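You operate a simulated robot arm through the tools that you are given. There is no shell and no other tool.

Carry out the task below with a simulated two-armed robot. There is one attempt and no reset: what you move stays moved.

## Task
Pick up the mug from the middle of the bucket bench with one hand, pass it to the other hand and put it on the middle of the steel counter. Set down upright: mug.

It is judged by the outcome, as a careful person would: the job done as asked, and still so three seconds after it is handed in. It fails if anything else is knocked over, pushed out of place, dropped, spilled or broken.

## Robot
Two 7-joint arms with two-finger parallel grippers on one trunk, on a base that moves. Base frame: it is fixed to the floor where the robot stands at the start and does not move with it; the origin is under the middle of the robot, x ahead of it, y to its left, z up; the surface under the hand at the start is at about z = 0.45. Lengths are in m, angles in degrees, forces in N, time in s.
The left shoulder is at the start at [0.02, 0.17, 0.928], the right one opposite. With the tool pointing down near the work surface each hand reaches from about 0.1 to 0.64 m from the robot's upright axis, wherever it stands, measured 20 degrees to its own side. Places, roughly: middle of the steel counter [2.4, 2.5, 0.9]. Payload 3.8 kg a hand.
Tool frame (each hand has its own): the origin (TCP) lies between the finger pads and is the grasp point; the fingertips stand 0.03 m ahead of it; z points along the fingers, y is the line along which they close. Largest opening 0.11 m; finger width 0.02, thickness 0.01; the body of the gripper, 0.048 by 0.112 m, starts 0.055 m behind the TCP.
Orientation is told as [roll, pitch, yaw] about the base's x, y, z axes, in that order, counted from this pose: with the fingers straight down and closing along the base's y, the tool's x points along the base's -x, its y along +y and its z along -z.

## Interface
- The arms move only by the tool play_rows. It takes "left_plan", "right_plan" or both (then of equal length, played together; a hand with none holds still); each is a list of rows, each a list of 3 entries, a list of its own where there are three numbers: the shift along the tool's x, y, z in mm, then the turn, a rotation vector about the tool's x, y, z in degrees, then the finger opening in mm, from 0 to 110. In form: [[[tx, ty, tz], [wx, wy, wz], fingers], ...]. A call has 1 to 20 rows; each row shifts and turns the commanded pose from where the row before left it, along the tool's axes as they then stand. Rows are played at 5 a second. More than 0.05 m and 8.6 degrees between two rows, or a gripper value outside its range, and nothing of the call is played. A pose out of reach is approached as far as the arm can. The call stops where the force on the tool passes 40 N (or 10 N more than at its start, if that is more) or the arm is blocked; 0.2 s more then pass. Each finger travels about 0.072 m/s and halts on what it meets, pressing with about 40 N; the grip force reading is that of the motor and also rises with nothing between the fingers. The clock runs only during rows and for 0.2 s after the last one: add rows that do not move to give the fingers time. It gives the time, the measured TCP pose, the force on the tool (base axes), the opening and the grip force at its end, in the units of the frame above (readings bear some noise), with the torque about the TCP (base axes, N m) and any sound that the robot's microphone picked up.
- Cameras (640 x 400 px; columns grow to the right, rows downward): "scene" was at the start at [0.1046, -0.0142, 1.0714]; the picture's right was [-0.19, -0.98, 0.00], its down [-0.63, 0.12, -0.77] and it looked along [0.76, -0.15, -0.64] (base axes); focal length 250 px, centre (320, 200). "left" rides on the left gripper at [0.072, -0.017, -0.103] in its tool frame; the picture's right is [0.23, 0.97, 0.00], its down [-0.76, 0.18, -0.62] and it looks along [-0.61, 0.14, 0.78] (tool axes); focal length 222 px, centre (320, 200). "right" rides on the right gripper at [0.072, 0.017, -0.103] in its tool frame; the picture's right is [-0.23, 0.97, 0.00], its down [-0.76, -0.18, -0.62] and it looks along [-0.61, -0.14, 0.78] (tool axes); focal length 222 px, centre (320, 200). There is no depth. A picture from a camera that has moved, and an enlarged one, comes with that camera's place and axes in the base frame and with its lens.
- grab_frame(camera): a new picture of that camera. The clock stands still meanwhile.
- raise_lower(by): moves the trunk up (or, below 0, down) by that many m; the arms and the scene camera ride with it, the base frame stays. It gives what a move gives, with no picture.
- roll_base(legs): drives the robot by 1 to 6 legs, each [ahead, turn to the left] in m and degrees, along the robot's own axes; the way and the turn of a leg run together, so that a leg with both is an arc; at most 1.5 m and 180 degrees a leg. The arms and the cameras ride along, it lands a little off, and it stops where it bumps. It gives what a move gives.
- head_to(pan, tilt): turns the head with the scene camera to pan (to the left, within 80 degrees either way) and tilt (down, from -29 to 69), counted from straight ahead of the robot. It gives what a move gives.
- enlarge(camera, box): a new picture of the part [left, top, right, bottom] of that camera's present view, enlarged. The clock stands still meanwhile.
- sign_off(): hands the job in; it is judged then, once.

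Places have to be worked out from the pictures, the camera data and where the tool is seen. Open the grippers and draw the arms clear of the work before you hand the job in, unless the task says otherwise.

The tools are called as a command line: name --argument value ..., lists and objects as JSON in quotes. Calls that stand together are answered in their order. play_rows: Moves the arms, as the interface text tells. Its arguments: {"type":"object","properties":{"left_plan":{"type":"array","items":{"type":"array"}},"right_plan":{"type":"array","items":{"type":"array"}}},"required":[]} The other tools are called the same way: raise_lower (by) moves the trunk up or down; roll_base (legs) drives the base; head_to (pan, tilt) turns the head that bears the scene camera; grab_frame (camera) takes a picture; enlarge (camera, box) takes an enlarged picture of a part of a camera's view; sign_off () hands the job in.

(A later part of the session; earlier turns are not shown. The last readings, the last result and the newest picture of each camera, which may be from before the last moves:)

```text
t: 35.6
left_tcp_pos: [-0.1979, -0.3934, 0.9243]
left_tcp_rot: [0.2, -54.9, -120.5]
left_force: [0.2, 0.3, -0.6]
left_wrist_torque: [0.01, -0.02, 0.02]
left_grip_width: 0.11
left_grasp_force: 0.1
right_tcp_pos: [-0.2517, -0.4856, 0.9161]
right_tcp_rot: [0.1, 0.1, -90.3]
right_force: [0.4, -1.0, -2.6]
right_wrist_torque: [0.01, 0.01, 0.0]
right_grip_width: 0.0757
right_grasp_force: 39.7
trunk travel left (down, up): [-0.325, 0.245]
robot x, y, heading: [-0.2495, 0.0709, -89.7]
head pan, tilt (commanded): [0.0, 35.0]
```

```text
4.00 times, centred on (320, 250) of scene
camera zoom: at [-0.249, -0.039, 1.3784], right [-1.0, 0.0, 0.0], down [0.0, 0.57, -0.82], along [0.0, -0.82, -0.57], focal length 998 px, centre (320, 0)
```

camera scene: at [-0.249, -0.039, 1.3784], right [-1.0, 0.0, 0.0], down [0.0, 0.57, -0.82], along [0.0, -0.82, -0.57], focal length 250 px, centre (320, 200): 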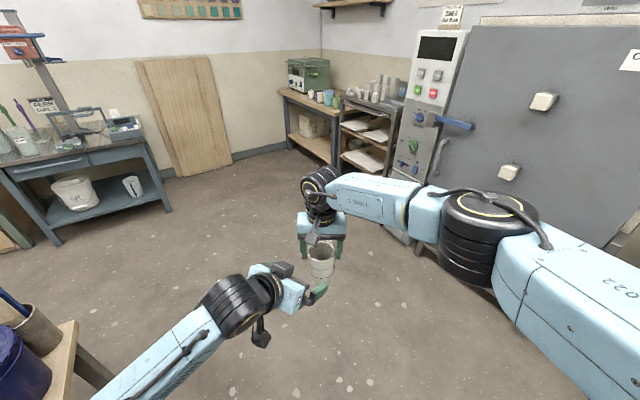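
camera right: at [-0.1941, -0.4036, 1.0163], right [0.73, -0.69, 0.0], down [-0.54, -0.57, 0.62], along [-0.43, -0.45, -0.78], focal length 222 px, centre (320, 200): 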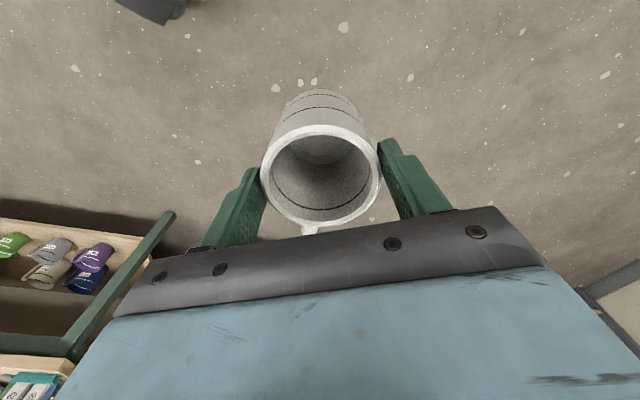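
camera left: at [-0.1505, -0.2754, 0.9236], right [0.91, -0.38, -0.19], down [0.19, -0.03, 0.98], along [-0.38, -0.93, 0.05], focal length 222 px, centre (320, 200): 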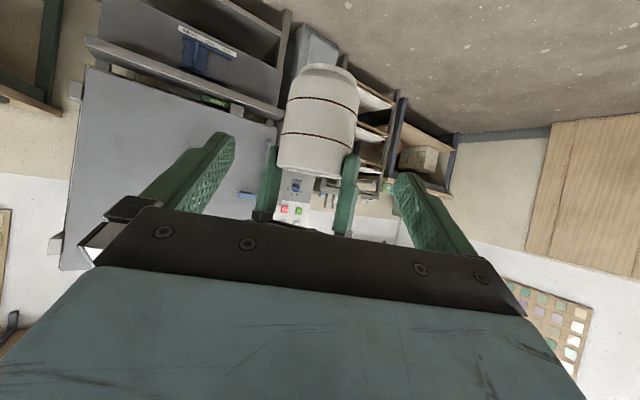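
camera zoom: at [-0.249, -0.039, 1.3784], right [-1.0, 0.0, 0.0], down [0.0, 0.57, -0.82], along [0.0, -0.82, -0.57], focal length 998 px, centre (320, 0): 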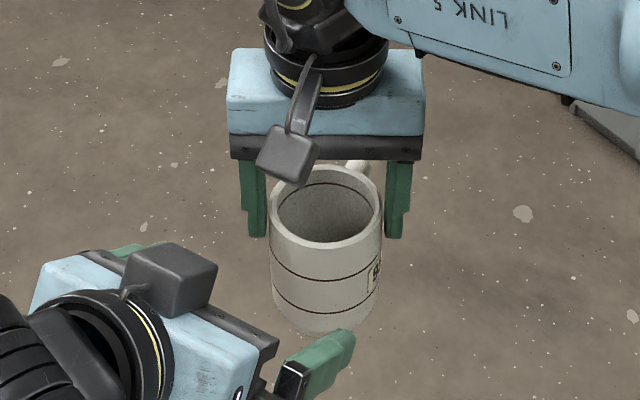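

The approach line looks right, but there is a grey box on the upper side of the left gripper that I had not seen before. I enlarge it to judge its clearance to the mug rim and the right hand.

enlarge --camera "scene" --box '[236, 240, 348, 310]'

grab_frame --camera "right"

```text
5.71 times, centred on (292, 275) of scene
camera zoom: at [-0.249, -0.039, 1.3784], right [-1.0, 0.0, 0.0], down [0.0, 0.57, -0.82], along [0.0, -0.82, -0.57], focal length 1426 px, centre (480, -229)
```

zoom: 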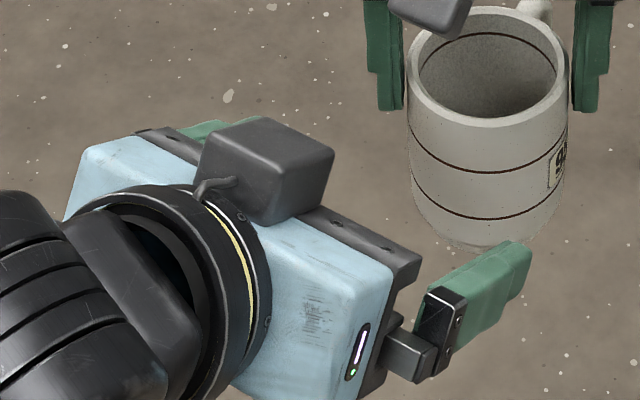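

```text
taken
camera right: at [-0.2329, -0.4134, 1.0189], right [0.97, -0.23, 0.0], down [-0.18, -0.76, 0.62], along [-0.14, -0.6, -0.78], focal length 222 px, centre (320, 200)
```

right: 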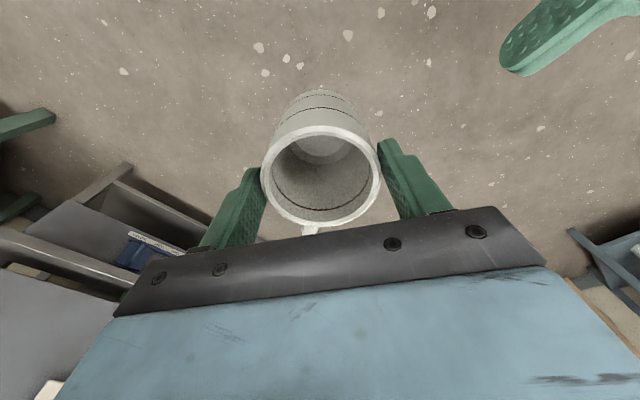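

The box reaches only about 45 mm above the tool axis and starts about 60 mm behind the grasp point, so it clears the rim. I advance 85 mm along the fingers and check again.

play_rows --left_plan '[[[0, 0, 22], [0, 0, 0], 110], [[0, 0, 22], [0, 0, 0], 110], [[0, 0, 21], [0, 0, 0], 110], [[0, 0, 20], [0, 0, 0], 110], [[0, 0, 0], [0, 0, 0], 110]]'

grab_frame --camera "left"

enlarge --camera "scene" --box '[250, 200, 394, 290]'

grab_frame --camera "right"

```text
t: 36.8
left_tcp_pos: [-0.2324, -0.4534, 0.8733]
left_tcp_rot: [0.0, -55.1, -120.4]
left_force: [0.6, 0.4, 1.3]
left_wrist_torque: [0.01, -0.01, 0.02]
left_grip_width: 0.1098
left_grasp_force: 0.0
right_tcp_pos: [-0.2516, -0.4846, 0.9156]
right_tcp_rot: [0.2, 0.0, -90.3]
right_force: [-0.5, -0.4, -4.0]
right_wrist_torque: [0.02, 0.01, -0.01]
right_grip_width: 0.0754
right_grasp_force: 39.8
trunk travel left (down, up): [-0.325, 0.245]
robot x, y, heading: [-0.2512, 0.068, -89.7]
head pan, tilt (commanded): [0.0, 35.0]
```

```text
taken
camera left: at [-0.1851, -0.3357, 0.8744], right [0.91, -0.38, -0.19], down [0.19, -0.03, 0.98], along [-0.38, -0.93, 0.05], focal length 222 px, centre (320, 200)
```

left: 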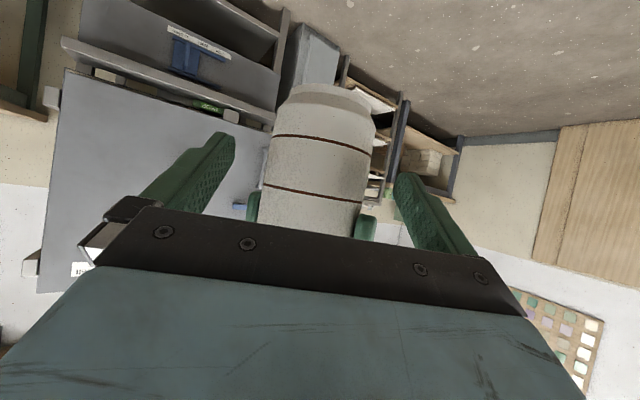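

```text
4.44 times, centred on (322, 245) of scene
camera zoom: at [-0.2494, -0.0389, 1.3784], right [-1.0, 0.0, 0.0], down [0.0, 0.57, -0.82], along [0.0, -0.82, -0.57], focal length 1109 px, centre (311, 0)
```

zoom: 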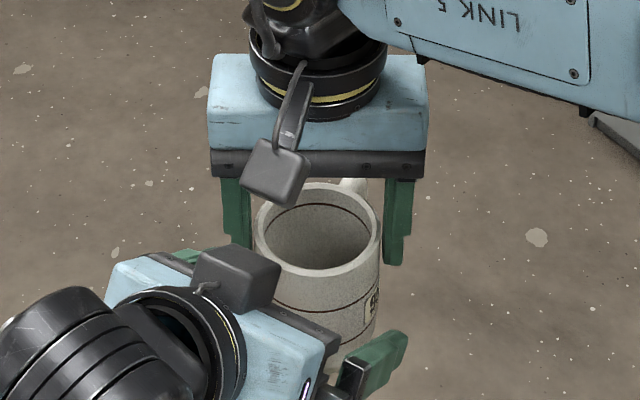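

```text
taken
camera right: at [-0.2332, -0.4134, 1.0189], right [0.97, -0.23, 0.0], down [-0.18, -0.76, 0.62], along [-0.14, -0.6, -0.78], focal length 222 px, centre (320, 200)
```

right: 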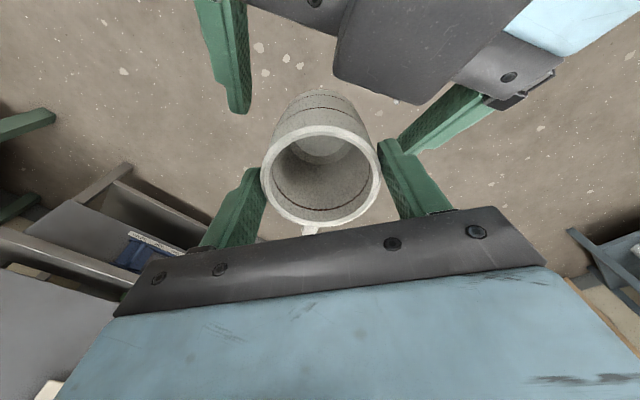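

Clearances look as computed: the left fingers straddle the mug below the right fingers and nothing touches. I advance the last 26 mm.

play_rows --left_plan '[[[0, 0, 13], [0, 0, 0], 110], [[0, 0, 13], [0, 0, 0], 110], [[0, 0, 0], [0, 0, 0], 110]]'

grab_frame --camera "left"

grab_frame --camera "right"

enlarge --camera "scene" --box '[250, 200, 394, 290]'

```text
t: 37.6
left_tcp_pos: [-0.2424, -0.4713, 0.8593]
left_tcp_rot: [0.0, -55.0, -120.3]
left_force: [1.0, 0.3, 0.6]
left_wrist_torque: [0.0, 0.02, 0.03]
left_grip_width: 0.11
left_grasp_force: 0.0
right_tcp_pos: [-0.2516, -0.4854, 0.9157]
right_tcp_rot: [0.1, 0.1, -90.3]
right_force: [-0.9, 0.4, -2.6]
right_wrist_torque: [0.03, -0.01, -0.02]
right_grip_width: 0.0755
right_grasp_force: 40.4
trunk travel left (down, up): [-0.325, 0.245]
robot x, y, heading: [-0.2509, 0.067, -89.8]
head pan, tilt (commanded): [0.0, 35.0]
```

```text
taken
camera left: at [-0.1958, -0.3541, 0.8597], right [0.91, -0.38, -0.19], down [0.19, -0.03, 0.98], along [-0.38, -0.93, 0.05], focal length 222 px, centre (320, 200)
```

left: 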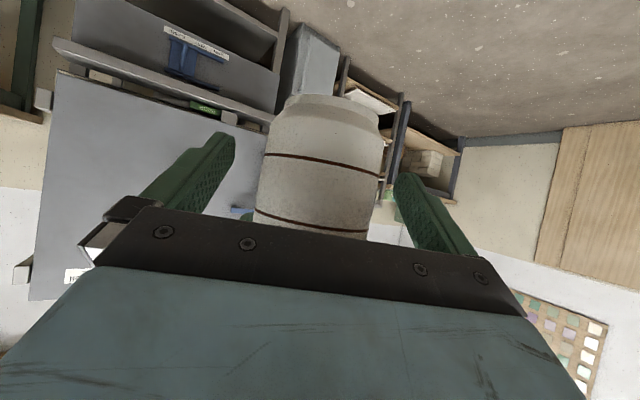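

```text
taken
camera right: at [-0.2332, -0.4134, 1.0189], right [0.97, -0.23, 0.0], down [-0.18, -0.76, 0.62], along [-0.14, -0.6, -0.78], focal length 222 px, centre (320, 200)
```

right: 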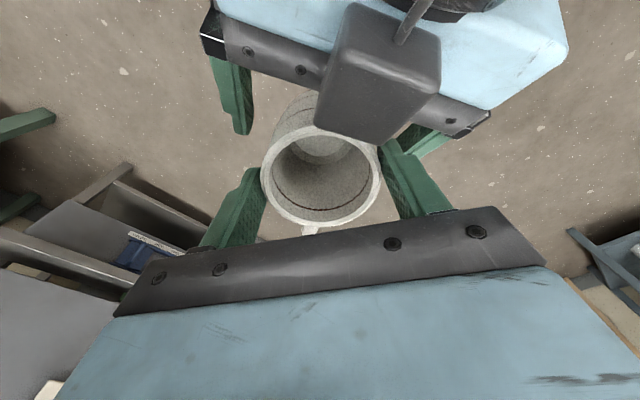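

```text
4.44 times, centred on (322, 245) of scene
camera zoom: at [-0.2494, -0.0389, 1.3784], right [-1.0, 0.0, 0.0], down [0.0, 0.57, -0.82], along [0.0, -0.82, -0.57], focal length 1109 px, centre (311, 0)
```

zoom: 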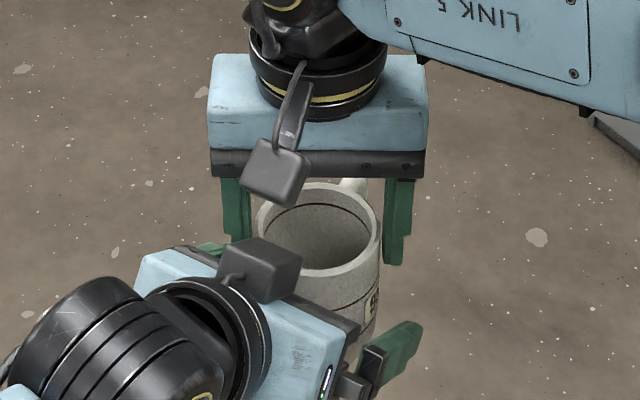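

No contact and well aligned. Now I close the left fingers on the lower body while the right hand keeps holding.

play_rows --left_plan '[[[0, 0, 0], [0, 0, 0], 95], [[0, 0, 0], [0, 0, 0], 85], [[0, 0, 0], [0, 0, 0], 75], [[0, 0, 0], [0, 0, 0], 65], [[0, 0, 0], [0, 0, 0], 58], [[0, 0, 0], [0, 0, 0], 58], [[0, 0, 0], [0, 0, 0], 58]]'

grab_frame --camera "left"

grab_frame --camera "right"

enlarge --camera "scene" --box '[250, 200, 394, 290]'

```text
t: 39.2
left_tcp_pos: [-0.2419, -0.4722, 0.8598]
left_tcp_rot: [0.1, -54.9, -120.3]
left_force: [1.9, -3.8, 0.1]
left_wrist_torque: [-0.12, -0.29, 0.47]
left_grip_width: 0.0726
left_grasp_force: 40.1
right_tcp_pos: [-0.2508, -0.4841, 0.914]
right_tcp_rot: [0.1, 0.0, -90.4]
right_force: [-1.6, 3.9, -2.5]
right_wrist_torque: [0.37, 0.34, -0.42]
right_grip_width: 0.0756
right_grasp_force: 39.4
trunk travel left (down, up): [-0.325, 0.245]
robot x, y, heading: [-0.2513, 0.0683, -89.5]
head pan, tilt (commanded): [0.0, 35.0]
```

```text
taken
camera left: at [-0.1955, -0.3541, 0.8597], right [0.91, -0.38, -0.19], down [0.19, -0.03, 0.98], along [-0.38, -0.93, 0.05], focal length 222 px, centre (320, 200)
```

left: 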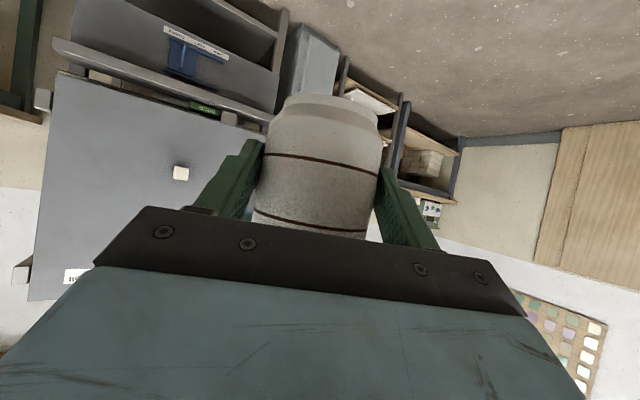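

```text
taken
camera right: at [-0.2334, -0.4134, 1.0188], right [0.97, -0.23, 0.0], down [-0.18, -0.76, 0.62], along [-0.14, -0.6, -0.78], focal length 222 px, centre (320, 200)
```

right: 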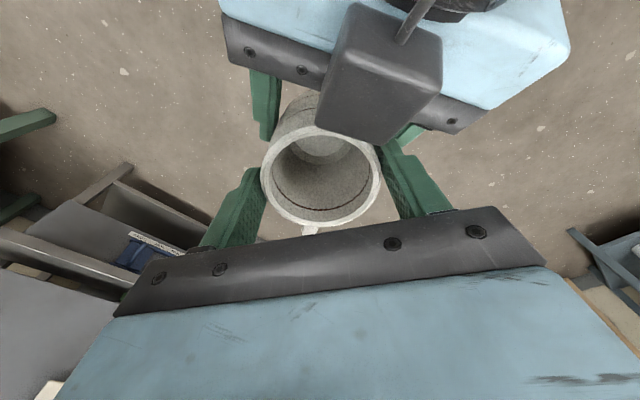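

```text
4.44 times, centred on (322, 245) of scene
camera zoom: at [-0.2495, -0.039, 1.3784], right [-1.0, 0.0, 0.0], down [0.0, 0.57, -0.82], along [0.0, -0.82, -0.57], focal length 1109 px, centre (311, 0)
```

zoom: 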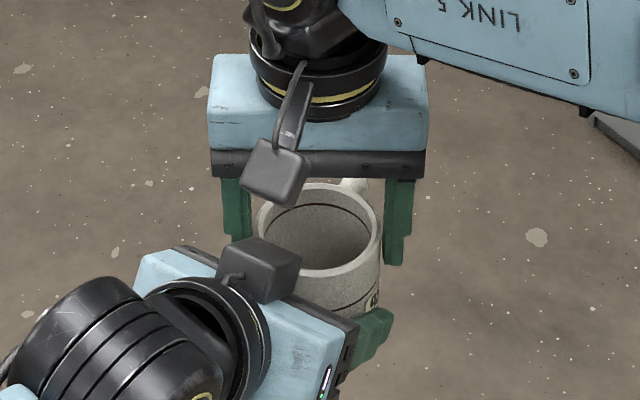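

The left hand holds the mug (72.6 mm, 40 N) with only small forces between the hands. I open the right fingers just a little, check, then lift the right hand straight up.

play_rows --right_plan '[[[0, 0, 0], [0, 0, 0], 78], [[0, 0, 0], [0, 0, 0], 84], [[0, 0, 0], [0, 0, 0], 84], [[0, 0, 0], [0, 0, 0], 84]]' --left_plan '[[[0, 0, 0], [0, 0, 0], 58], [[0, 0, 0], [0, 0, 0], 58], [[0, 0, 0], [0, 0, 0], 58], [[0, 0, 0], [0, 0, 0], 58]]'

grab_frame --camera "right"

```text
t: 40.2
left_tcp_pos: [-0.2435, -0.4707, 0.8605]
left_tcp_rot: [0.0, -55.0, -120.3]
left_force: [-0.6, 0.5, -0.3]
left_wrist_torque: [-0.02, 0.01, 0.05]
left_grip_width: 0.0726
left_grasp_force: 40.0
right_tcp_pos: [-0.2508, -0.4831, 0.9159]
right_tcp_rot: [0.1, 0.1, -90.3]
right_force: [1.1, -0.4, 1.3]
right_wrist_torque: [-0.02, -0.1, -0.09]
right_grip_width: 0.0845
right_grasp_force: 0.6
trunk travel left (down, up): [-0.325, 0.245]
robot x, y, heading: [-0.249, 0.0701, -89.6]
head pan, tilt (commanded): [0.0, 35.0]
```

```text
taken
camera right: at [-0.2332, -0.4136, 1.0191], right [0.97, -0.23, 0.0], down [-0.18, -0.76, 0.62], along [-0.14, -0.61, -0.78], focal length 222 px, centre (320, 200)
```

right: 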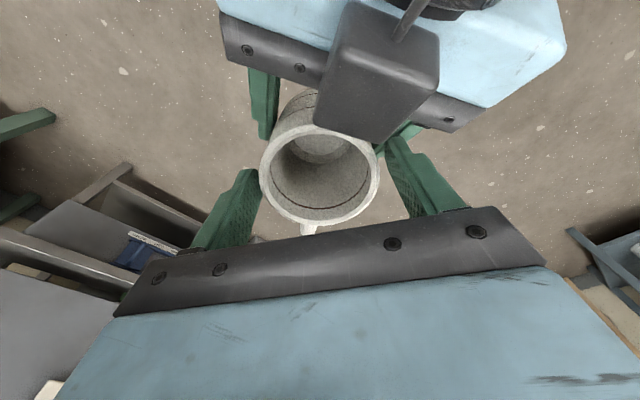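

The right fingers are open to 84 mm and the mug stays put. The force readings are near noise, so I wait a moment and read them again before lifting.

play_rows --right_plan '[[[0, 0, 0], [0, 0, 0], 86], [[0, 0, 0], [0, 0, 0], 86], [[0, 0, 0], [0, 0, 0], 86]]' --left_plan '[[[0, 0, 0], [0, 0, 0], 58], [[0, 0, 0], [0, 0, 0], 58], [[0, 0, 0], [0, 0, 0], 58]]'

enlarge --camera "right" --box '[200, 60, 440, 250]'

```text
t: 41.0
left_tcp_pos: [-0.242, -0.4718, 0.8602]
left_tcp_rot: [0.0, -55.0, -120.3]
left_force: [0.8, 2.3, -2.6]
left_wrist_torque: [0.02, 0.11, 0.06]
left_grip_width: 0.0725
left_grasp_force: 40.3
right_tcp_pos: [-0.2508, -0.4853, 0.9155]
right_tcp_rot: [0.1, 0.1, -90.4]
right_force: [-0.9, -2.9, 2.9]
right_wrist_torque: [-0.05, -0.14, -0.1]
right_grip_width: 0.0857
right_grasp_force: 0.1
trunk travel left (down, up): [-0.325, 0.245]
robot x, y, heading: [-0.2518, 0.0687, -90.2]
head pan, tilt (commanded): [0.0, 35.0]
```

```text
2.11 times, centred on (320, 155) of right
camera zoom: at [-0.2334, -0.4136, 1.0191], right [0.97, -0.23, 0.0], down [-0.18, -0.76, 0.62], along [-0.14, -0.61, -0.78], focal length 468 px, centre (320, 295)
```

zoom: 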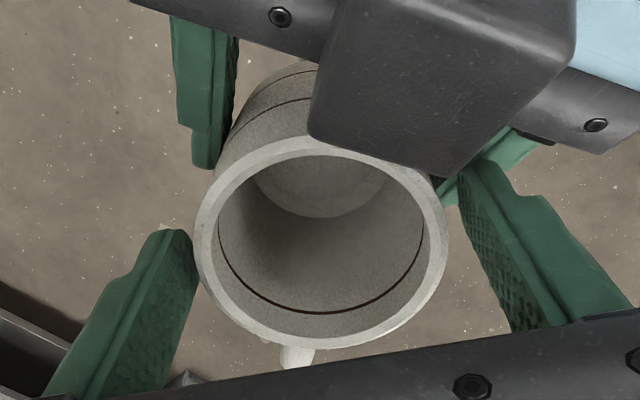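

The pair of opposite 3 N forces shows the right hand's fingertip lightly touching the left finger beneath it as it opened. I close it back a touch and lift straight up, away from that finger.

play_rows --right_plan '[[[0, 0, 0], [0, 0, 0], 83], [[0, 0, -5], [0, 0, 0], 83], [[0, 0, -10], [0, 0, 0], 83], [[0, 0, -15], [0, 0, 0], 84], [[0, 0, 0], [0, 0, 0], 84]]' --left_plan '[[[0, 0, 0], [0, 0, 0], 58], [[0, 0, 0], [0, 0, 0], 58], [[0, 0, 0], [0, 0, 0], 58], [[0, 0, 0], [0, 0, 0], 58], [[0, 0, 0], [0, 0, 0], 58]]'

grab_frame --camera "right"

enlarge --camera "scene" --box '[250, 200, 394, 290]'

```text
t: 42.2
left_tcp_pos: [-0.2437, -0.4718, 0.8587]
left_tcp_rot: [-0.1, -55.0, -120.3]
left_force: [-0.1, 0.2, -0.6]
left_wrist_torque: [0.07, -0.05, -0.02]
left_grip_width: 0.0728
left_grasp_force: 40.1
right_tcp_pos: [-0.2506, -0.4844, 0.9462]
right_tcp_rot: [0.1, 0.2, -90.3]
right_force: [-0.7, -0.5, -0.2]
right_wrist_torque: [0.02, 0.01, -0.01]
right_grip_width: 0.084
right_grasp_force: 0.1
trunk travel left (down, up): [-0.325, 0.245]
robot x, y, heading: [-0.2524, 0.0704, -90.0]
head pan, tilt (commanded): [0.0, 35.0]
```

```text
taken
camera right: at [-0.2327, -0.4134, 1.0493], right [0.97, -0.23, 0.0], down [-0.18, -0.76, 0.62], along [-0.14, -0.6, -0.78], focal length 222 px, centre (320, 200)
```

right: 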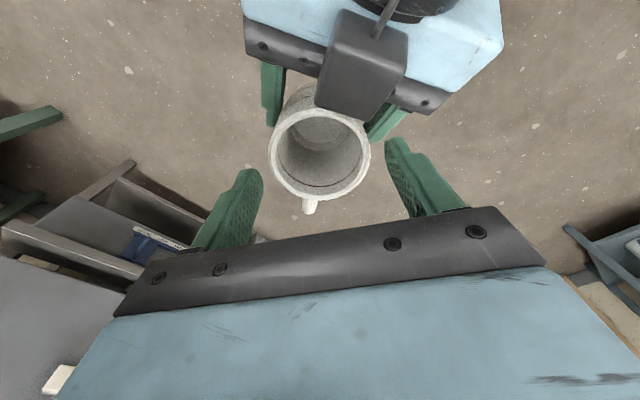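

```text
4.44 times, centred on (322, 245) of scene
camera zoom: at [-0.2495, -0.0391, 1.3783], right [-1.0, 0.0, 0.0], down [0.0, 0.57, -0.82], along [0.0, -0.82, -0.57], focal length 1109 px, centre (311, 0)
```

zoom: 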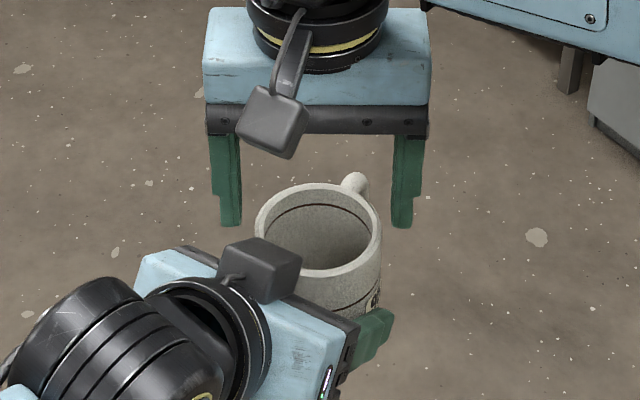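

The right hand is clear above the rim and the mug sits firmly in the left hand. I raise the right hand, then swing it back to its own side near the starting pose.

play_rows --right_plan '[[[0, 0, -30], [0, 0, 0], 90], [[0, 0, -35], [0, 0, 0], 100], [[0, 0, -35], [0, 0, 0], 110], [[10, -30, 0], [0, 0, 0], 110], [[15, -40, 0], [0, 0, 0], 110], [[20, -40, 0], [0, 0, 0], 110], [[25, -40, 0], [0, 0, 0], 110], [[25, -40, 0], [0, 0, 0], 110], [[25, -30, 0], [0, 0, 0], 110], [[10, -20, 0], [0, 0, 0], 110], [[0, 0, 0], [0, 0, 0], 110]]' --left_plan '[[[0, 0, 0], [0, 0, 0], 58], [[0, 0, 0], [0, 0, 0], 58], [[0, 0, 0], [0, 0, 0], 58], [[0, 0, 0], [0, 0, 0], 58], [[0, 0, 0], [0, 0, 0], 58], [[0, 0, 0], [0, 0, 0], 58], [[0, 0, 0], [0, 0, 0], 58], [[0, 0, 0], [0, 0, 0], 58], [[0, 0, 0], [0, 0, 0], 58], [[0, 0, 0], [0, 0, 0], 58], [[0, 0, 0], [0, 0, 0], 58]]'

grab_frame --camera "scene"

enlarge --camera "scene" --box '[250, 200, 394, 290]'

```text
t: 44.6
left_tcp_pos: [-0.2433, -0.4708, 0.8599]
left_tcp_rot: [0.0, -55.0, -120.4]
left_force: [1.5, 0.2, 0.5]
left_wrist_torque: [0.09, -0.01, -0.01]
left_grip_width: 0.0728
left_grasp_force: 39.8
right_tcp_pos: [-0.4916, -0.353, 1.0442]
right_tcp_rot: [0.1, 0.1, -90.3]
right_force: [0.2, -0.4, 0.2]
right_wrist_torque: [0.0, -0.02, -0.01]
right_grip_width: 0.11
right_grasp_force: 0.0
trunk travel left (down, up): [-0.325, 0.245]
robot x, y, heading: [-0.2489, 0.065, -89.8]
head pan, tilt (commanded): [0.0, 35.0]
```

```text
taken
camera scene: at [-0.2493, -0.0391, 1.3783], right [-1.0, 0.0, 0.0], down [0.0, 0.57, -0.82], along [0.0, -0.82, -0.57], focal length 250 px, centre (320, 200)
```

scene: 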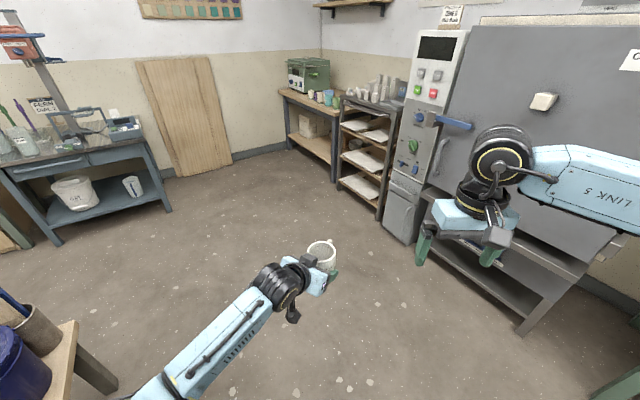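

```text
4.44 times, centred on (322, 245) of scene
camera zoom: at [-0.2493, -0.0391, 1.3783], right [-1.0, 0.0, 0.0], down [0.0, 0.57, -0.82], along [0.0, -0.82, -0.57], focal length 1109 px, centre (311, 0)
```

zoom: 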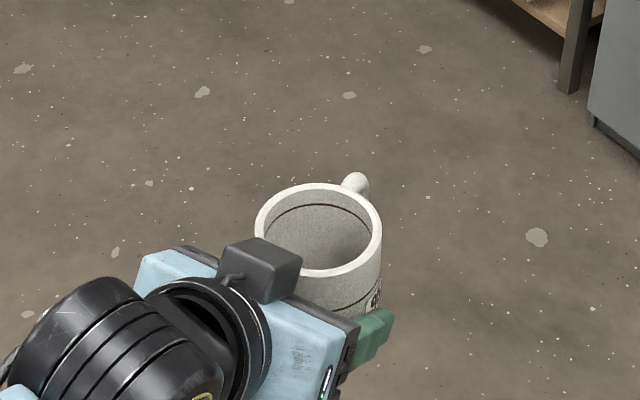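

The hand-over is done: the left hand alone holds the mug upright. I raise the trunk another 0.15 m so that the mug (bottom then about z = 0.966) clears everything on the way, counter included.

raise_lower --by 0.15

head_to --pan 45 --tilt 35

grab_frame --camera "scene"

```text
t: 46.3
left_tcp_pos: [-0.2432, -0.4711, 1.0104]
left_tcp_rot: [0.0, -55.0, -120.3]
left_force: [0.2, -0.5, -2.6]
left_wrist_torque: [0.06, -0.03, -0.01]
left_grip_width: 0.0728
left_grasp_force: 39.8
right_tcp_pos: [-0.49, -0.3545, 1.1957]
right_tcp_rot: [0.2, 0.1, -90.3]
right_force: [0.2, 0.0, -0.1]
right_wrist_torque: [0.0, -0.01, 0.0]
right_grip_width: 0.1101
right_grasp_force: 0.1
trunk travel left (down, up): [-0.475, 0.095]
robot x, y, heading: [-0.2522, 0.0692, -89.9]
head pan, tilt (commanded): [0.0, 35.0]
```

```text
t: 47.4
left_tcp_pos: [-0.2431, -0.4709, 1.0104]
left_tcp_rot: [0.0, -54.8, -120.3]
left_force: [-0.2, -0.1, -2.9]
left_wrist_torque: [0.03, -0.02, -0.02]
left_grip_width: 0.0725
left_grasp_force: 39.9
right_tcp_pos: [-0.4899, -0.3533, 1.1951]
right_tcp_rot: [0.2, 0.1, -90.3]
right_force: [-0.3, -0.4, -0.1]
right_wrist_torque: [-0.02, 0.0, 0.0]
right_grip_width: 0.1101
right_grasp_force: 0.1
trunk travel left (down, up): [-0.475, 0.095]
robot x, y, heading: [-0.2539, 0.0712, -89.6]
head pan, tilt (commanded): [45.0, 35.0]
```

```text
taken
camera scene: at [-0.1874, -0.0131, 1.5284], right [-0.7, -0.71, 0.0], down [-0.41, 0.4, -0.82], along [0.58, -0.58, -0.57], focal length 250 px, centre (320, 200)
```

scene: 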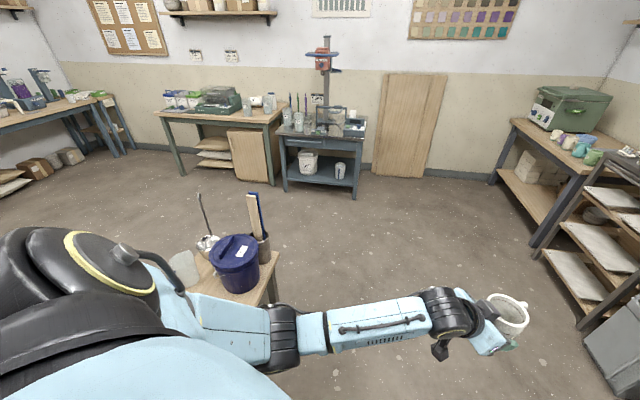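

The way is visible: bench end at about (0.69, -0.55), desk front further off, corridor free. I turn left 30° to azimuth -60° and drive 1.5 m ahead past the bench end.

roll_base --legs '[[0, 30], [1.45, 0]]'

head_to --pan 60 --tilt 30

grab_frame --camera "scene"

```text
t: 56.1
left_tcp_pos: [0.7509, -1.6398, 1.0096]
left_tcp_rot: [0.0, -54.9, -90.3]
left_force: [-0.3, 0.6, -2.9]
left_wrist_torque: [0.04, 0.0, 0.03]
left_grip_width: 0.0724
left_grasp_force: 39.4
right_tcp_pos: [0.4774, -1.6617, 1.1957]
right_tcp_rot: [0.1, 0.1, -60.2]
right_force: [-0.3, -0.3, 0.8]
right_wrist_torque: [0.0, 0.02, 0.02]
right_grip_width: 0.1099
right_grasp_force: 0.1
trunk travel left (down, up): [-0.475, 0.095]
robot x, y, heading: [0.4738, -1.1775, -59.7]
head pan, tilt (commanded): [45.0, 35.0]
```

```text
t: 56.8
left_tcp_pos: [0.7509, -1.6403, 1.01]
left_tcp_rot: [-0.1, -55.0, -90.2]
left_force: [-0.5, -0.2, -2.8]
left_wrist_torque: [0.09, 0.01, 0.02]
left_grip_width: 0.0724
left_grasp_force: 40.3
right_tcp_pos: [0.4779, -1.6615, 1.1954]
right_tcp_rot: [0.1, 0.1, -60.2]
right_force: [0.8, 0.2, -0.3]
right_wrist_torque: [0.0, -0.01, -0.02]
right_grip_width: 0.1098
right_grasp_force: 0.1
trunk travel left (down, up): [-0.475, 0.095]
robot x, y, heading: [0.4754, -1.1748, -59.4]
head pan, tilt (commanded): [60.0, 30.0]
```

```text
taken
camera scene: at [0.5761, -1.1918, 1.5361], right [0.0, -1.0, 0.0], down [-0.5, 0.0, -0.87], along [0.87, 0.0, -0.5], focal length 250 px, centre (320, 200)
```

scene: 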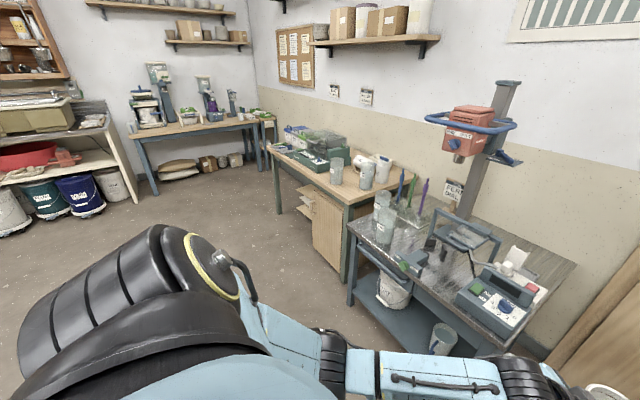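

The robot is at (0.475, -1.176); turning sweeps a radius of about 0.63 m, which stays 0.3 m clear of the desk. I turn left 95° to azimuth 35° and check the corridor ahead.

roll_base --legs '[[0, 47], [0, 47.5]]'

head_to --pan 10 --tilt 25

grab_frame --camera "scene"

```text
t: 61.5
left_tcp_pos: [0.9158, -0.8635, 1.0095]
left_tcp_rot: [0.1, -54.9, 4.3]
left_force: [-0.7, 0.3, -3.7]
left_wrist_torque: [0.01, 0.08, 0.0]
left_grip_width: 0.0721
left_grasp_force: 40.1
right_tcp_pos: [0.9579, -1.1352, 1.1954]
right_tcp_rot: [0.1, 0.2, 34.3]
right_force: [0.3, 0.2, 0.1]
right_wrist_torque: [-0.02, 0.01, 0.0]
right_grip_width: 0.11
right_grasp_force: 0.0
trunk travel left (down, up): [-0.475, 0.095]
robot x, y, heading: [0.4736, -1.176, 34.6]
head pan, tilt (commanded): [60.0, 30.0]
```

```text
t: 62.7
left_tcp_pos: [0.9155, -0.8639, 1.0107]
left_tcp_rot: [0.1, -54.9, 4.3]
left_force: [-0.2, -0.1, -2.8]
left_wrist_torque: [0.01, 0.08, 0.02]
left_grip_width: 0.0722
left_grasp_force: 39.8
right_tcp_pos: [0.9588, -1.1355, 1.194]
right_tcp_rot: [0.2, 0.1, 34.2]
right_force: [0.2, 0.0, -1.0]
right_wrist_torque: [0.0, 0.0, 0.01]
right_grip_width: 0.1104
right_grasp_force: 0.0
trunk travel left (down, up): [-0.475, 0.095]
robot x, y, heading: [0.4723, -1.1736, 34.8]
head pan, tilt (commanded): [10.0, 25.0]
```

```text
taken
camera scene: at [0.5578, -1.0967, 1.5441], right [0.71, -0.71, 0.0], down [-0.3, -0.3, -0.91], along [0.64, 0.64, -0.42], focal length 250 px, centre (320, 200)
```

scene: 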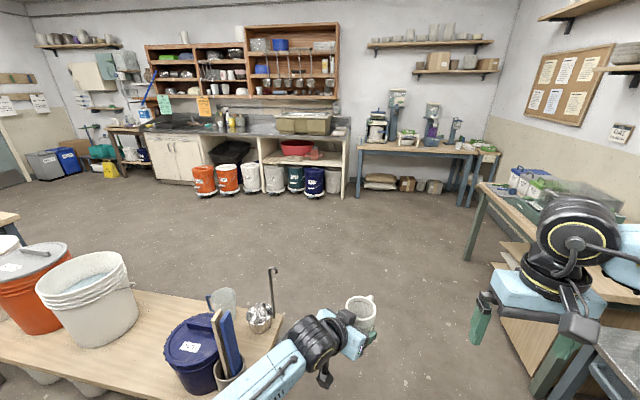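

The corridor ahead is free; the bench end lies about 0.39 m left of my line. I veer 4° right and drive 1.5 m ahead past it.

roll_base --legs '[[0, -4], [1.5, 0]]'

head_to --pan 50 --tilt 25

grab_frame --camera "scene"

```text
t: 70.6
left_tcp_pos: [2.2345, -0.135, 1.0097]
left_tcp_rot: [-0.1, -54.9, -0.2]
left_force: [-0.4, -0.7, -3.7]
left_wrist_torque: [-0.03, 0.08, 0.05]
left_grip_width: 0.0709
left_grasp_force: 40.0
right_tcp_pos: [2.2565, -0.4079, 1.194]
right_tcp_rot: [0.1, 0.1, 29.7]
right_force: [0.0, 0.0, -0.2]
right_wrist_torque: [-0.01, 0.01, 0.03]
right_grip_width: 0.11
right_grasp_force: 0.0
trunk travel left (down, up): [-0.475, 0.095]
robot x, y, heading: [1.7694, -0.411, 30.4]
head pan, tilt (commanded): [10.0, 25.0]
```

```text
t: 71.7
left_tcp_pos: [2.2347, -0.134, 1.01]
left_tcp_rot: [0.0, -54.9, -0.2]
left_force: [-0.1, 0.2, -1.8]
left_wrist_torque: [-0.03, 0.05, -0.01]
left_grip_width: 0.0713
left_grasp_force: 39.9
right_tcp_pos: [2.257, -0.4082, 1.1946]
right_tcp_rot: [0.0, 0.1, 29.6]
right_force: [0.0, 0.1, 0.7]
right_wrist_torque: [0.01, 0.03, 0.02]
right_grip_width: 0.1099
right_grasp_force: 0.0
trunk travel left (down, up): [-0.475, 0.095]
robot x, y, heading: [1.7688, -0.4077, 30.2]
head pan, tilt (commanded): [50.0, 25.0]
```

```text
taken
camera scene: at [1.8054, -0.3068, 1.5441], right [0.99, -0.17, 0.0], down [-0.07, -0.42, -0.91], along [0.15, 0.89, -0.42], focal length 250 px, centre (320, 200)
```

scene: 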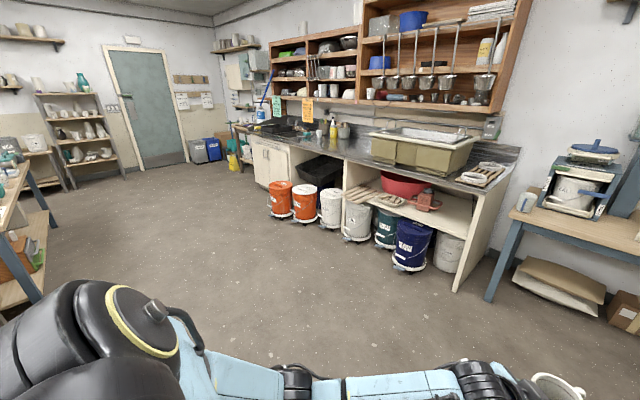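

The counter is in good view now. The grip width has dropped slightly (72.8 → 71 mm), so I check the mug in the left hand with both cameras before going on.

grab_frame --camera "left"

head_to --pan 0 --tilt 40

enlarge --camera "scene" --box '[230, 180, 390, 300]'

```text
taken
camera left: at [2.1069, -0.1506, 1.0096], right [-0.13, 0.97, -0.19], down [-0.07, 0.18, 0.98], along [0.99, 0.14, 0.05], focal length 222 px, centre (320, 200)
```

left: 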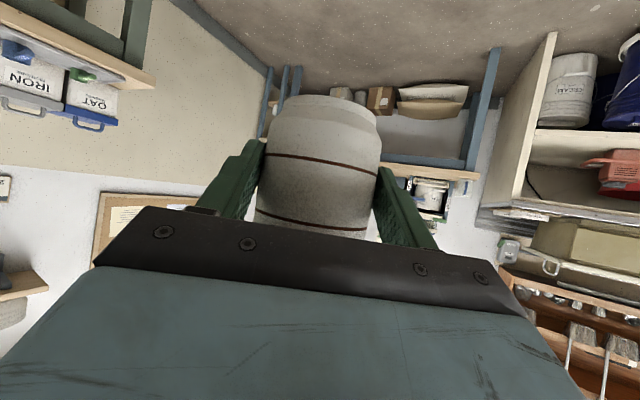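

```text
t: 72.9
left_tcp_pos: [2.2345, -0.1341, 1.0088]
left_tcp_rot: [0.0, -54.8, -0.2]
left_force: [-1.5, 0.3, -3.2]
left_wrist_torque: [-0.02, 0.07, -0.01]
left_grip_width: 0.0709
left_grasp_force: 39.9
right_tcp_pos: [2.257, -0.4075, 1.1946]
right_tcp_rot: [0.2, 0.1, 29.7]
right_force: [-0.4, 0.0, -0.7]
right_wrist_torque: [-0.02, 0.02, 0.03]
right_grip_width: 0.11
right_grasp_force: 0.1
trunk travel left (down, up): [-0.475, 0.095]
robot x, y, heading: [1.7704, -0.4126, 30.2]
head pan, tilt (commanded): [0.0, 40.0]
```

```text
3.33 times, centred on (310, 240) of scene
camera zoom: at [1.8631, -0.3546, 1.5208], right [0.51, -0.86, 0.0], down [-0.55, -0.32, -0.77], along [0.66, 0.39, -0.64], focal length 832 px, centre (353, 67)
```

zoom: 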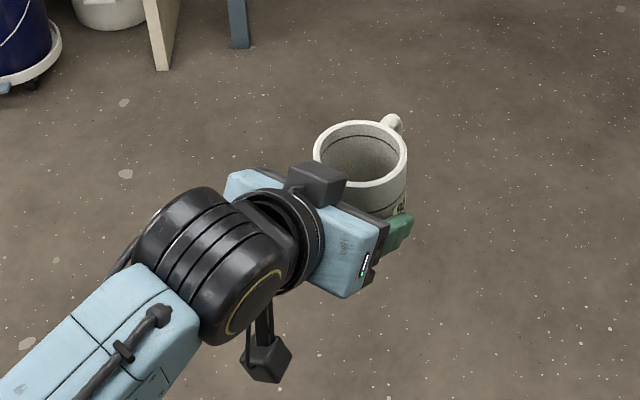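

The left view matches the earlier one (bands and bottom edge at the same rows), so the mug is not visibly slipping. I take a zoom as a reference for later comparison.

enlarge --camera "left" --box '[224, 80, 416, 240]'

head_to --pan 45 --tilt 20

enlarge --camera "scene" --box '[200, 100, 520, 300]'

```text
2.50 times, centred on (320, 160) of left
camera zoom: at [2.1068, -0.1506, 1.0096], right [-0.13, 0.97, -0.19], down [-0.07, 0.18, 0.98], along [0.99, 0.14, 0.05], focal length 555 px, centre (320, 300)
```

zoom: 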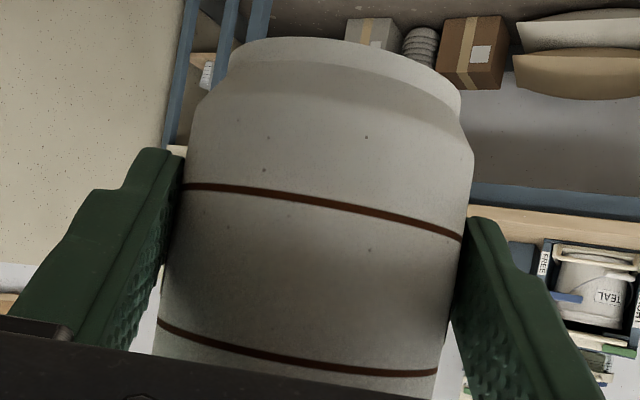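

```text
t: 74.0
left_tcp_pos: [2.2349, -0.1339, 1.0092]
left_tcp_rot: [0.0, -54.9, -0.3]
left_force: [0.0, -0.2, -2.1]
left_wrist_torque: [0.0, 0.1, -0.03]
left_grip_width: 0.0709
left_grasp_force: 39.7
right_tcp_pos: [2.2561, -0.4078, 1.1948]
right_tcp_rot: [0.1, 0.1, 29.9]
right_force: [-0.8, -0.2, 0.5]
right_wrist_torque: [0.01, -0.04, 0.03]
right_grip_width: 0.11
right_grasp_force: 0.0
trunk travel left (down, up): [-0.475, 0.095]
robot x, y, heading: [1.7706, -0.4086, 30.8]
head pan, tilt (commanded): [45.0, 20.0]
```

```text
2.00 times, centred on (360, 200) of scene
camera zoom: at [1.8135, -0.3075, 1.5522], right [0.97, -0.25, 0.0], down [-0.09, -0.33, -0.94], along [0.24, 0.91, -0.34], focal length 499 px, centre (240, 200)
```

zoom: 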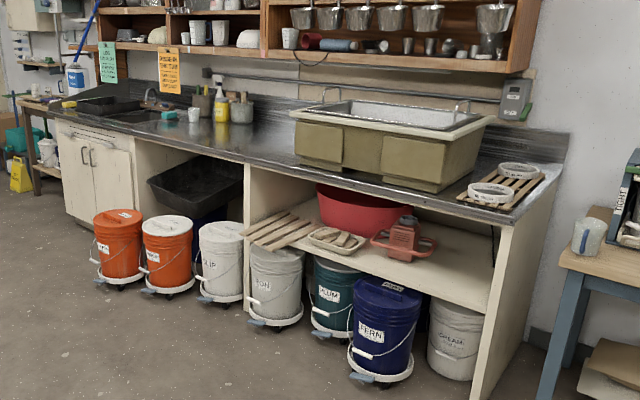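

The counter's free middle lies between the bottle group at the back left and the green tub at the right; dolly buckets stand in front of it. I turn left 61° and drive about 1.9 m to a staging place some 0.9 m before the counter.

roll_base --legs '[[0, 61], [1.45, 0], [0.45, 0]]'

roll_base --legs '[[0, -50]]'

head_to --pan 0 --tilt 30

grab_frame --camera "scene"

```text
t: 86.3
left_tcp_pos: [1.715, 2.038, 1.0103]
left_tcp_rot: [0.1, -55.0, 60.4]
left_force: [0.0, 0.2, -3.3]
left_wrist_torque: [-0.08, 0.05, 0.02]
left_grip_width: 0.0705
left_grasp_force: 40.2
right_tcp_pos: [1.9661, 1.9232, 1.1937]
right_tcp_rot: [0.0, 0.1, 90.5]
right_force: [-0.6, -0.5, 0.8]
right_wrist_torque: [-0.02, 0.0, -0.01]
right_grip_width: 0.1103
right_grasp_force: 0.1
trunk travel left (down, up): [-0.475, 0.095]
robot x, y, heading: [1.7338, 1.4989, 91.3]
head pan, tilt (commanded): [45.0, 20.0]
```

```text
t: 88.9
left_tcp_pos: [2.1348, 1.8582, 1.0102]
left_tcp_rot: [0.0, -55.0, 10.6]
left_force: [-0.2, -0.1, -3.1]
left_wrist_torque: [-0.03, 0.06, 0.03]
left_grip_width: 0.0703
left_grasp_force: 39.5
right_tcp_pos: [2.207, 1.5922, 1.1946]
right_tcp_rot: [0.2, 0.1, 40.6]
right_force: [0.7, -0.8, -0.7]
right_wrist_torque: [0.0, 0.0, -0.02]
right_grip_width: 0.1099
right_grasp_force: 0.1
trunk travel left (down, up): [-0.475, 0.095]
robot x, y, heading: [1.7342, 1.499, 41.4]
head pan, tilt (commanded): [45.0, 20.0]
```

```text
t: 90.0
left_tcp_pos: [2.1333, 1.8572, 1.0094]
left_tcp_rot: [0.0, -54.9, 10.6]
left_force: [-0.4, 0.1, -3.9]
left_wrist_torque: [-0.02, 0.06, -0.02]
left_grip_width: 0.07
left_grasp_force: 40.3
right_tcp_pos: [2.2063, 1.5925, 1.1953]
right_tcp_rot: [0.1, 0.1, 40.6]
right_force: [-0.2, -0.7, 0.7]
right_wrist_torque: [0.0, 0.03, -0.02]
right_grip_width: 0.1101
right_grasp_force: 0.0
trunk travel left (down, up): [-0.475, 0.095]
robot x, y, heading: [1.7304, 1.4994, 41.2]
head pan, tilt (commanded): [0.0, 30.0]
```

```text
taken
camera scene: at [1.8146, 1.5742, 1.5362], right [0.66, -0.75, 0.0], down [-0.38, -0.33, -0.87], along [0.65, 0.57, -0.5], focal length 250 px, centre (320, 200)
```

scene: 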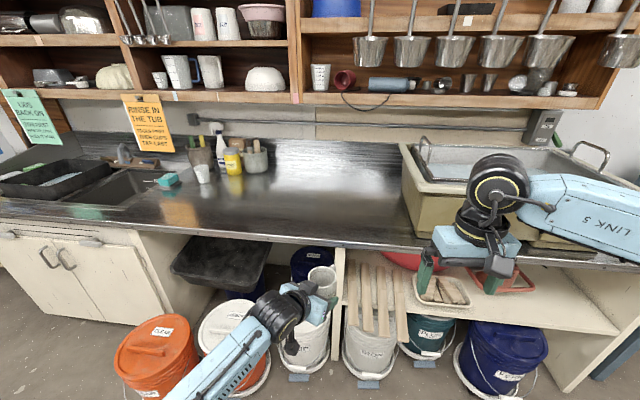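

The counter is right ahead. The grip width keeps shrinking slowly (now 70 mm), so I compare the left camera zoom with the reference.

enlarge --camera "left" --box '[224, 80, 416, 240]'

enlarge --camera "scene" --box '[230, 240, 390, 360]'

```text
2.50 times, centred on (320, 160) of left
camera zoom: at [2.0108, 1.8171, 1.0094], right [-0.31, 0.93, -0.19], down [-0.1, 0.16, 0.98], along [0.95, 0.32, 0.05], focal length 555 px, centre (320, 300)
```

zoom: 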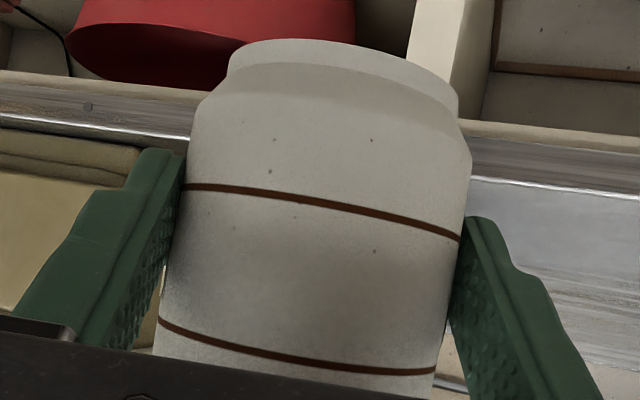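

```text
3.33 times, centred on (310, 300) of scene
camera zoom: at [1.8146, 1.5742, 1.5362], right [0.66, -0.75, 0.0], down [-0.38, -0.33, -0.87], along [0.65, 0.57, -0.5], focal length 832 px, centre (353, -133)
```

zoom: 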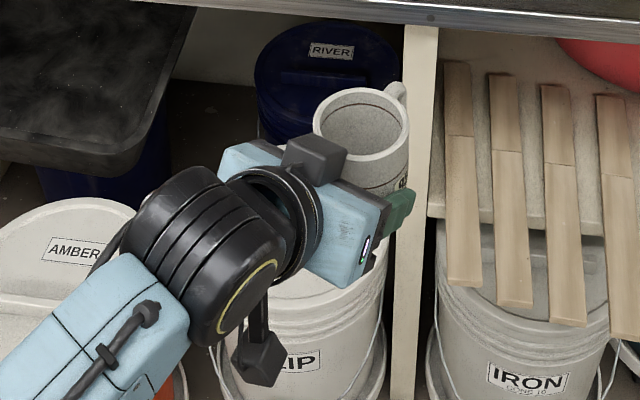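

The specks on the mug moved only sideways by a few pixels, so it merely turned a degree or two about its own axis; there is no axial slip. Now I zoom on the counter to measure its edges and the free middle.

enlarge --camera "scene" --box '[140, 110, 460, 310]'

head_to --pan 35 --tilt 25

grab_frame --camera "scene"

head_to --pan -30 --tilt 25

grab_frame --camera "scene"

```text
2.00 times, centred on (300, 210) of scene
camera zoom: at [1.8146, 1.5742, 1.5362], right [0.66, -0.75, 0.0], down [-0.38, -0.33, -0.87], along [0.65, 0.57, -0.5], focal length 499 px, centre (360, 180)
```

zoom: 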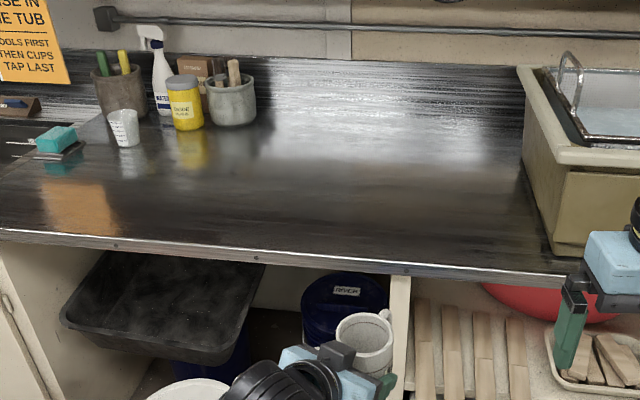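

```text
t: 91.0
left_tcp_pos: [2.1329, 1.8568, 1.0077]
left_tcp_rot: [0.0, -55.0, 10.6]
left_force: [0.3, 0.1, -2.1]
left_wrist_torque: [-0.01, 0.09, -0.04]
left_grip_width: 0.0703
left_grasp_force: 40.6
right_tcp_pos: [2.2067, 1.5916, 1.1947]
right_tcp_rot: [0.1, 0.0, 40.6]
right_force: [-0.4, -0.4, 0.3]
right_wrist_torque: [0.02, 0.02, -0.01]
right_grip_width: 0.1101
right_grasp_force: 0.2
trunk travel left (down, up): [-0.475, 0.095]
robot x, y, heading: [1.7303, 1.5007, 41.0]
head pan, tilt (commanded): [35.0, 25.0]
```

```text
taken
camera scene: at [1.7687, 1.604, 1.5441], right [0.97, -0.24, 0.0], down [-0.1, -0.41, -0.91], along [0.22, 0.88, -0.42], focal length 250 px, centre (320, 200)
```

scene: 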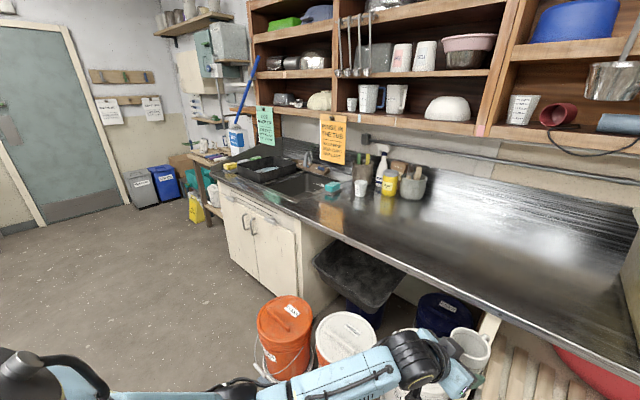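

```text
t: 92.4
left_tcp_pos: [2.1334, 1.8562, 1.0099]
left_tcp_rot: [0.1, -54.8, 10.6]
left_force: [0.5, -0.1, -3.3]
left_wrist_torque: [-0.02, 0.06, -0.01]
left_grip_width: 0.0702
left_grasp_force: 39.4
right_tcp_pos: [2.2066, 1.5921, 1.1957]
right_tcp_rot: [0.1, 0.1, 40.6]
right_force: [0.1, 0.0, -0.5]
right_wrist_torque: [-0.01, 0.01, -0.02]
right_grip_width: 0.1099
right_grasp_force: 0.0
trunk travel left (down, up): [-0.475, 0.095]
robot x, y, heading: [1.7307, 1.4945, 41.1]
head pan, tilt (commanded): [-30.0, 25.0]
```

```text
taken
camera scene: at [1.8369, 1.5325, 1.5441], right [0.19, -0.98, 0.0], down [-0.41, -0.08, -0.91], along [0.89, 0.18, -0.42], focal length 250 px, centre (320, 200)
```

scene: 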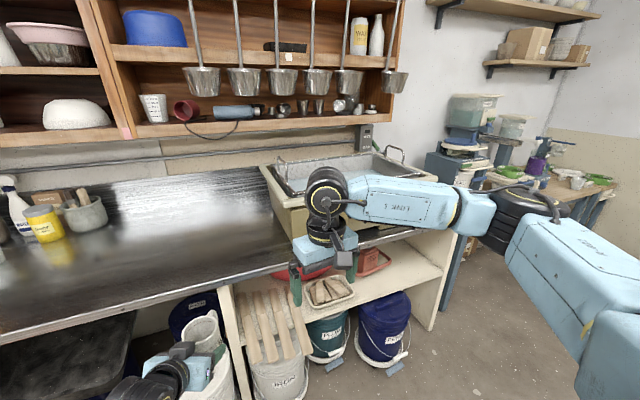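

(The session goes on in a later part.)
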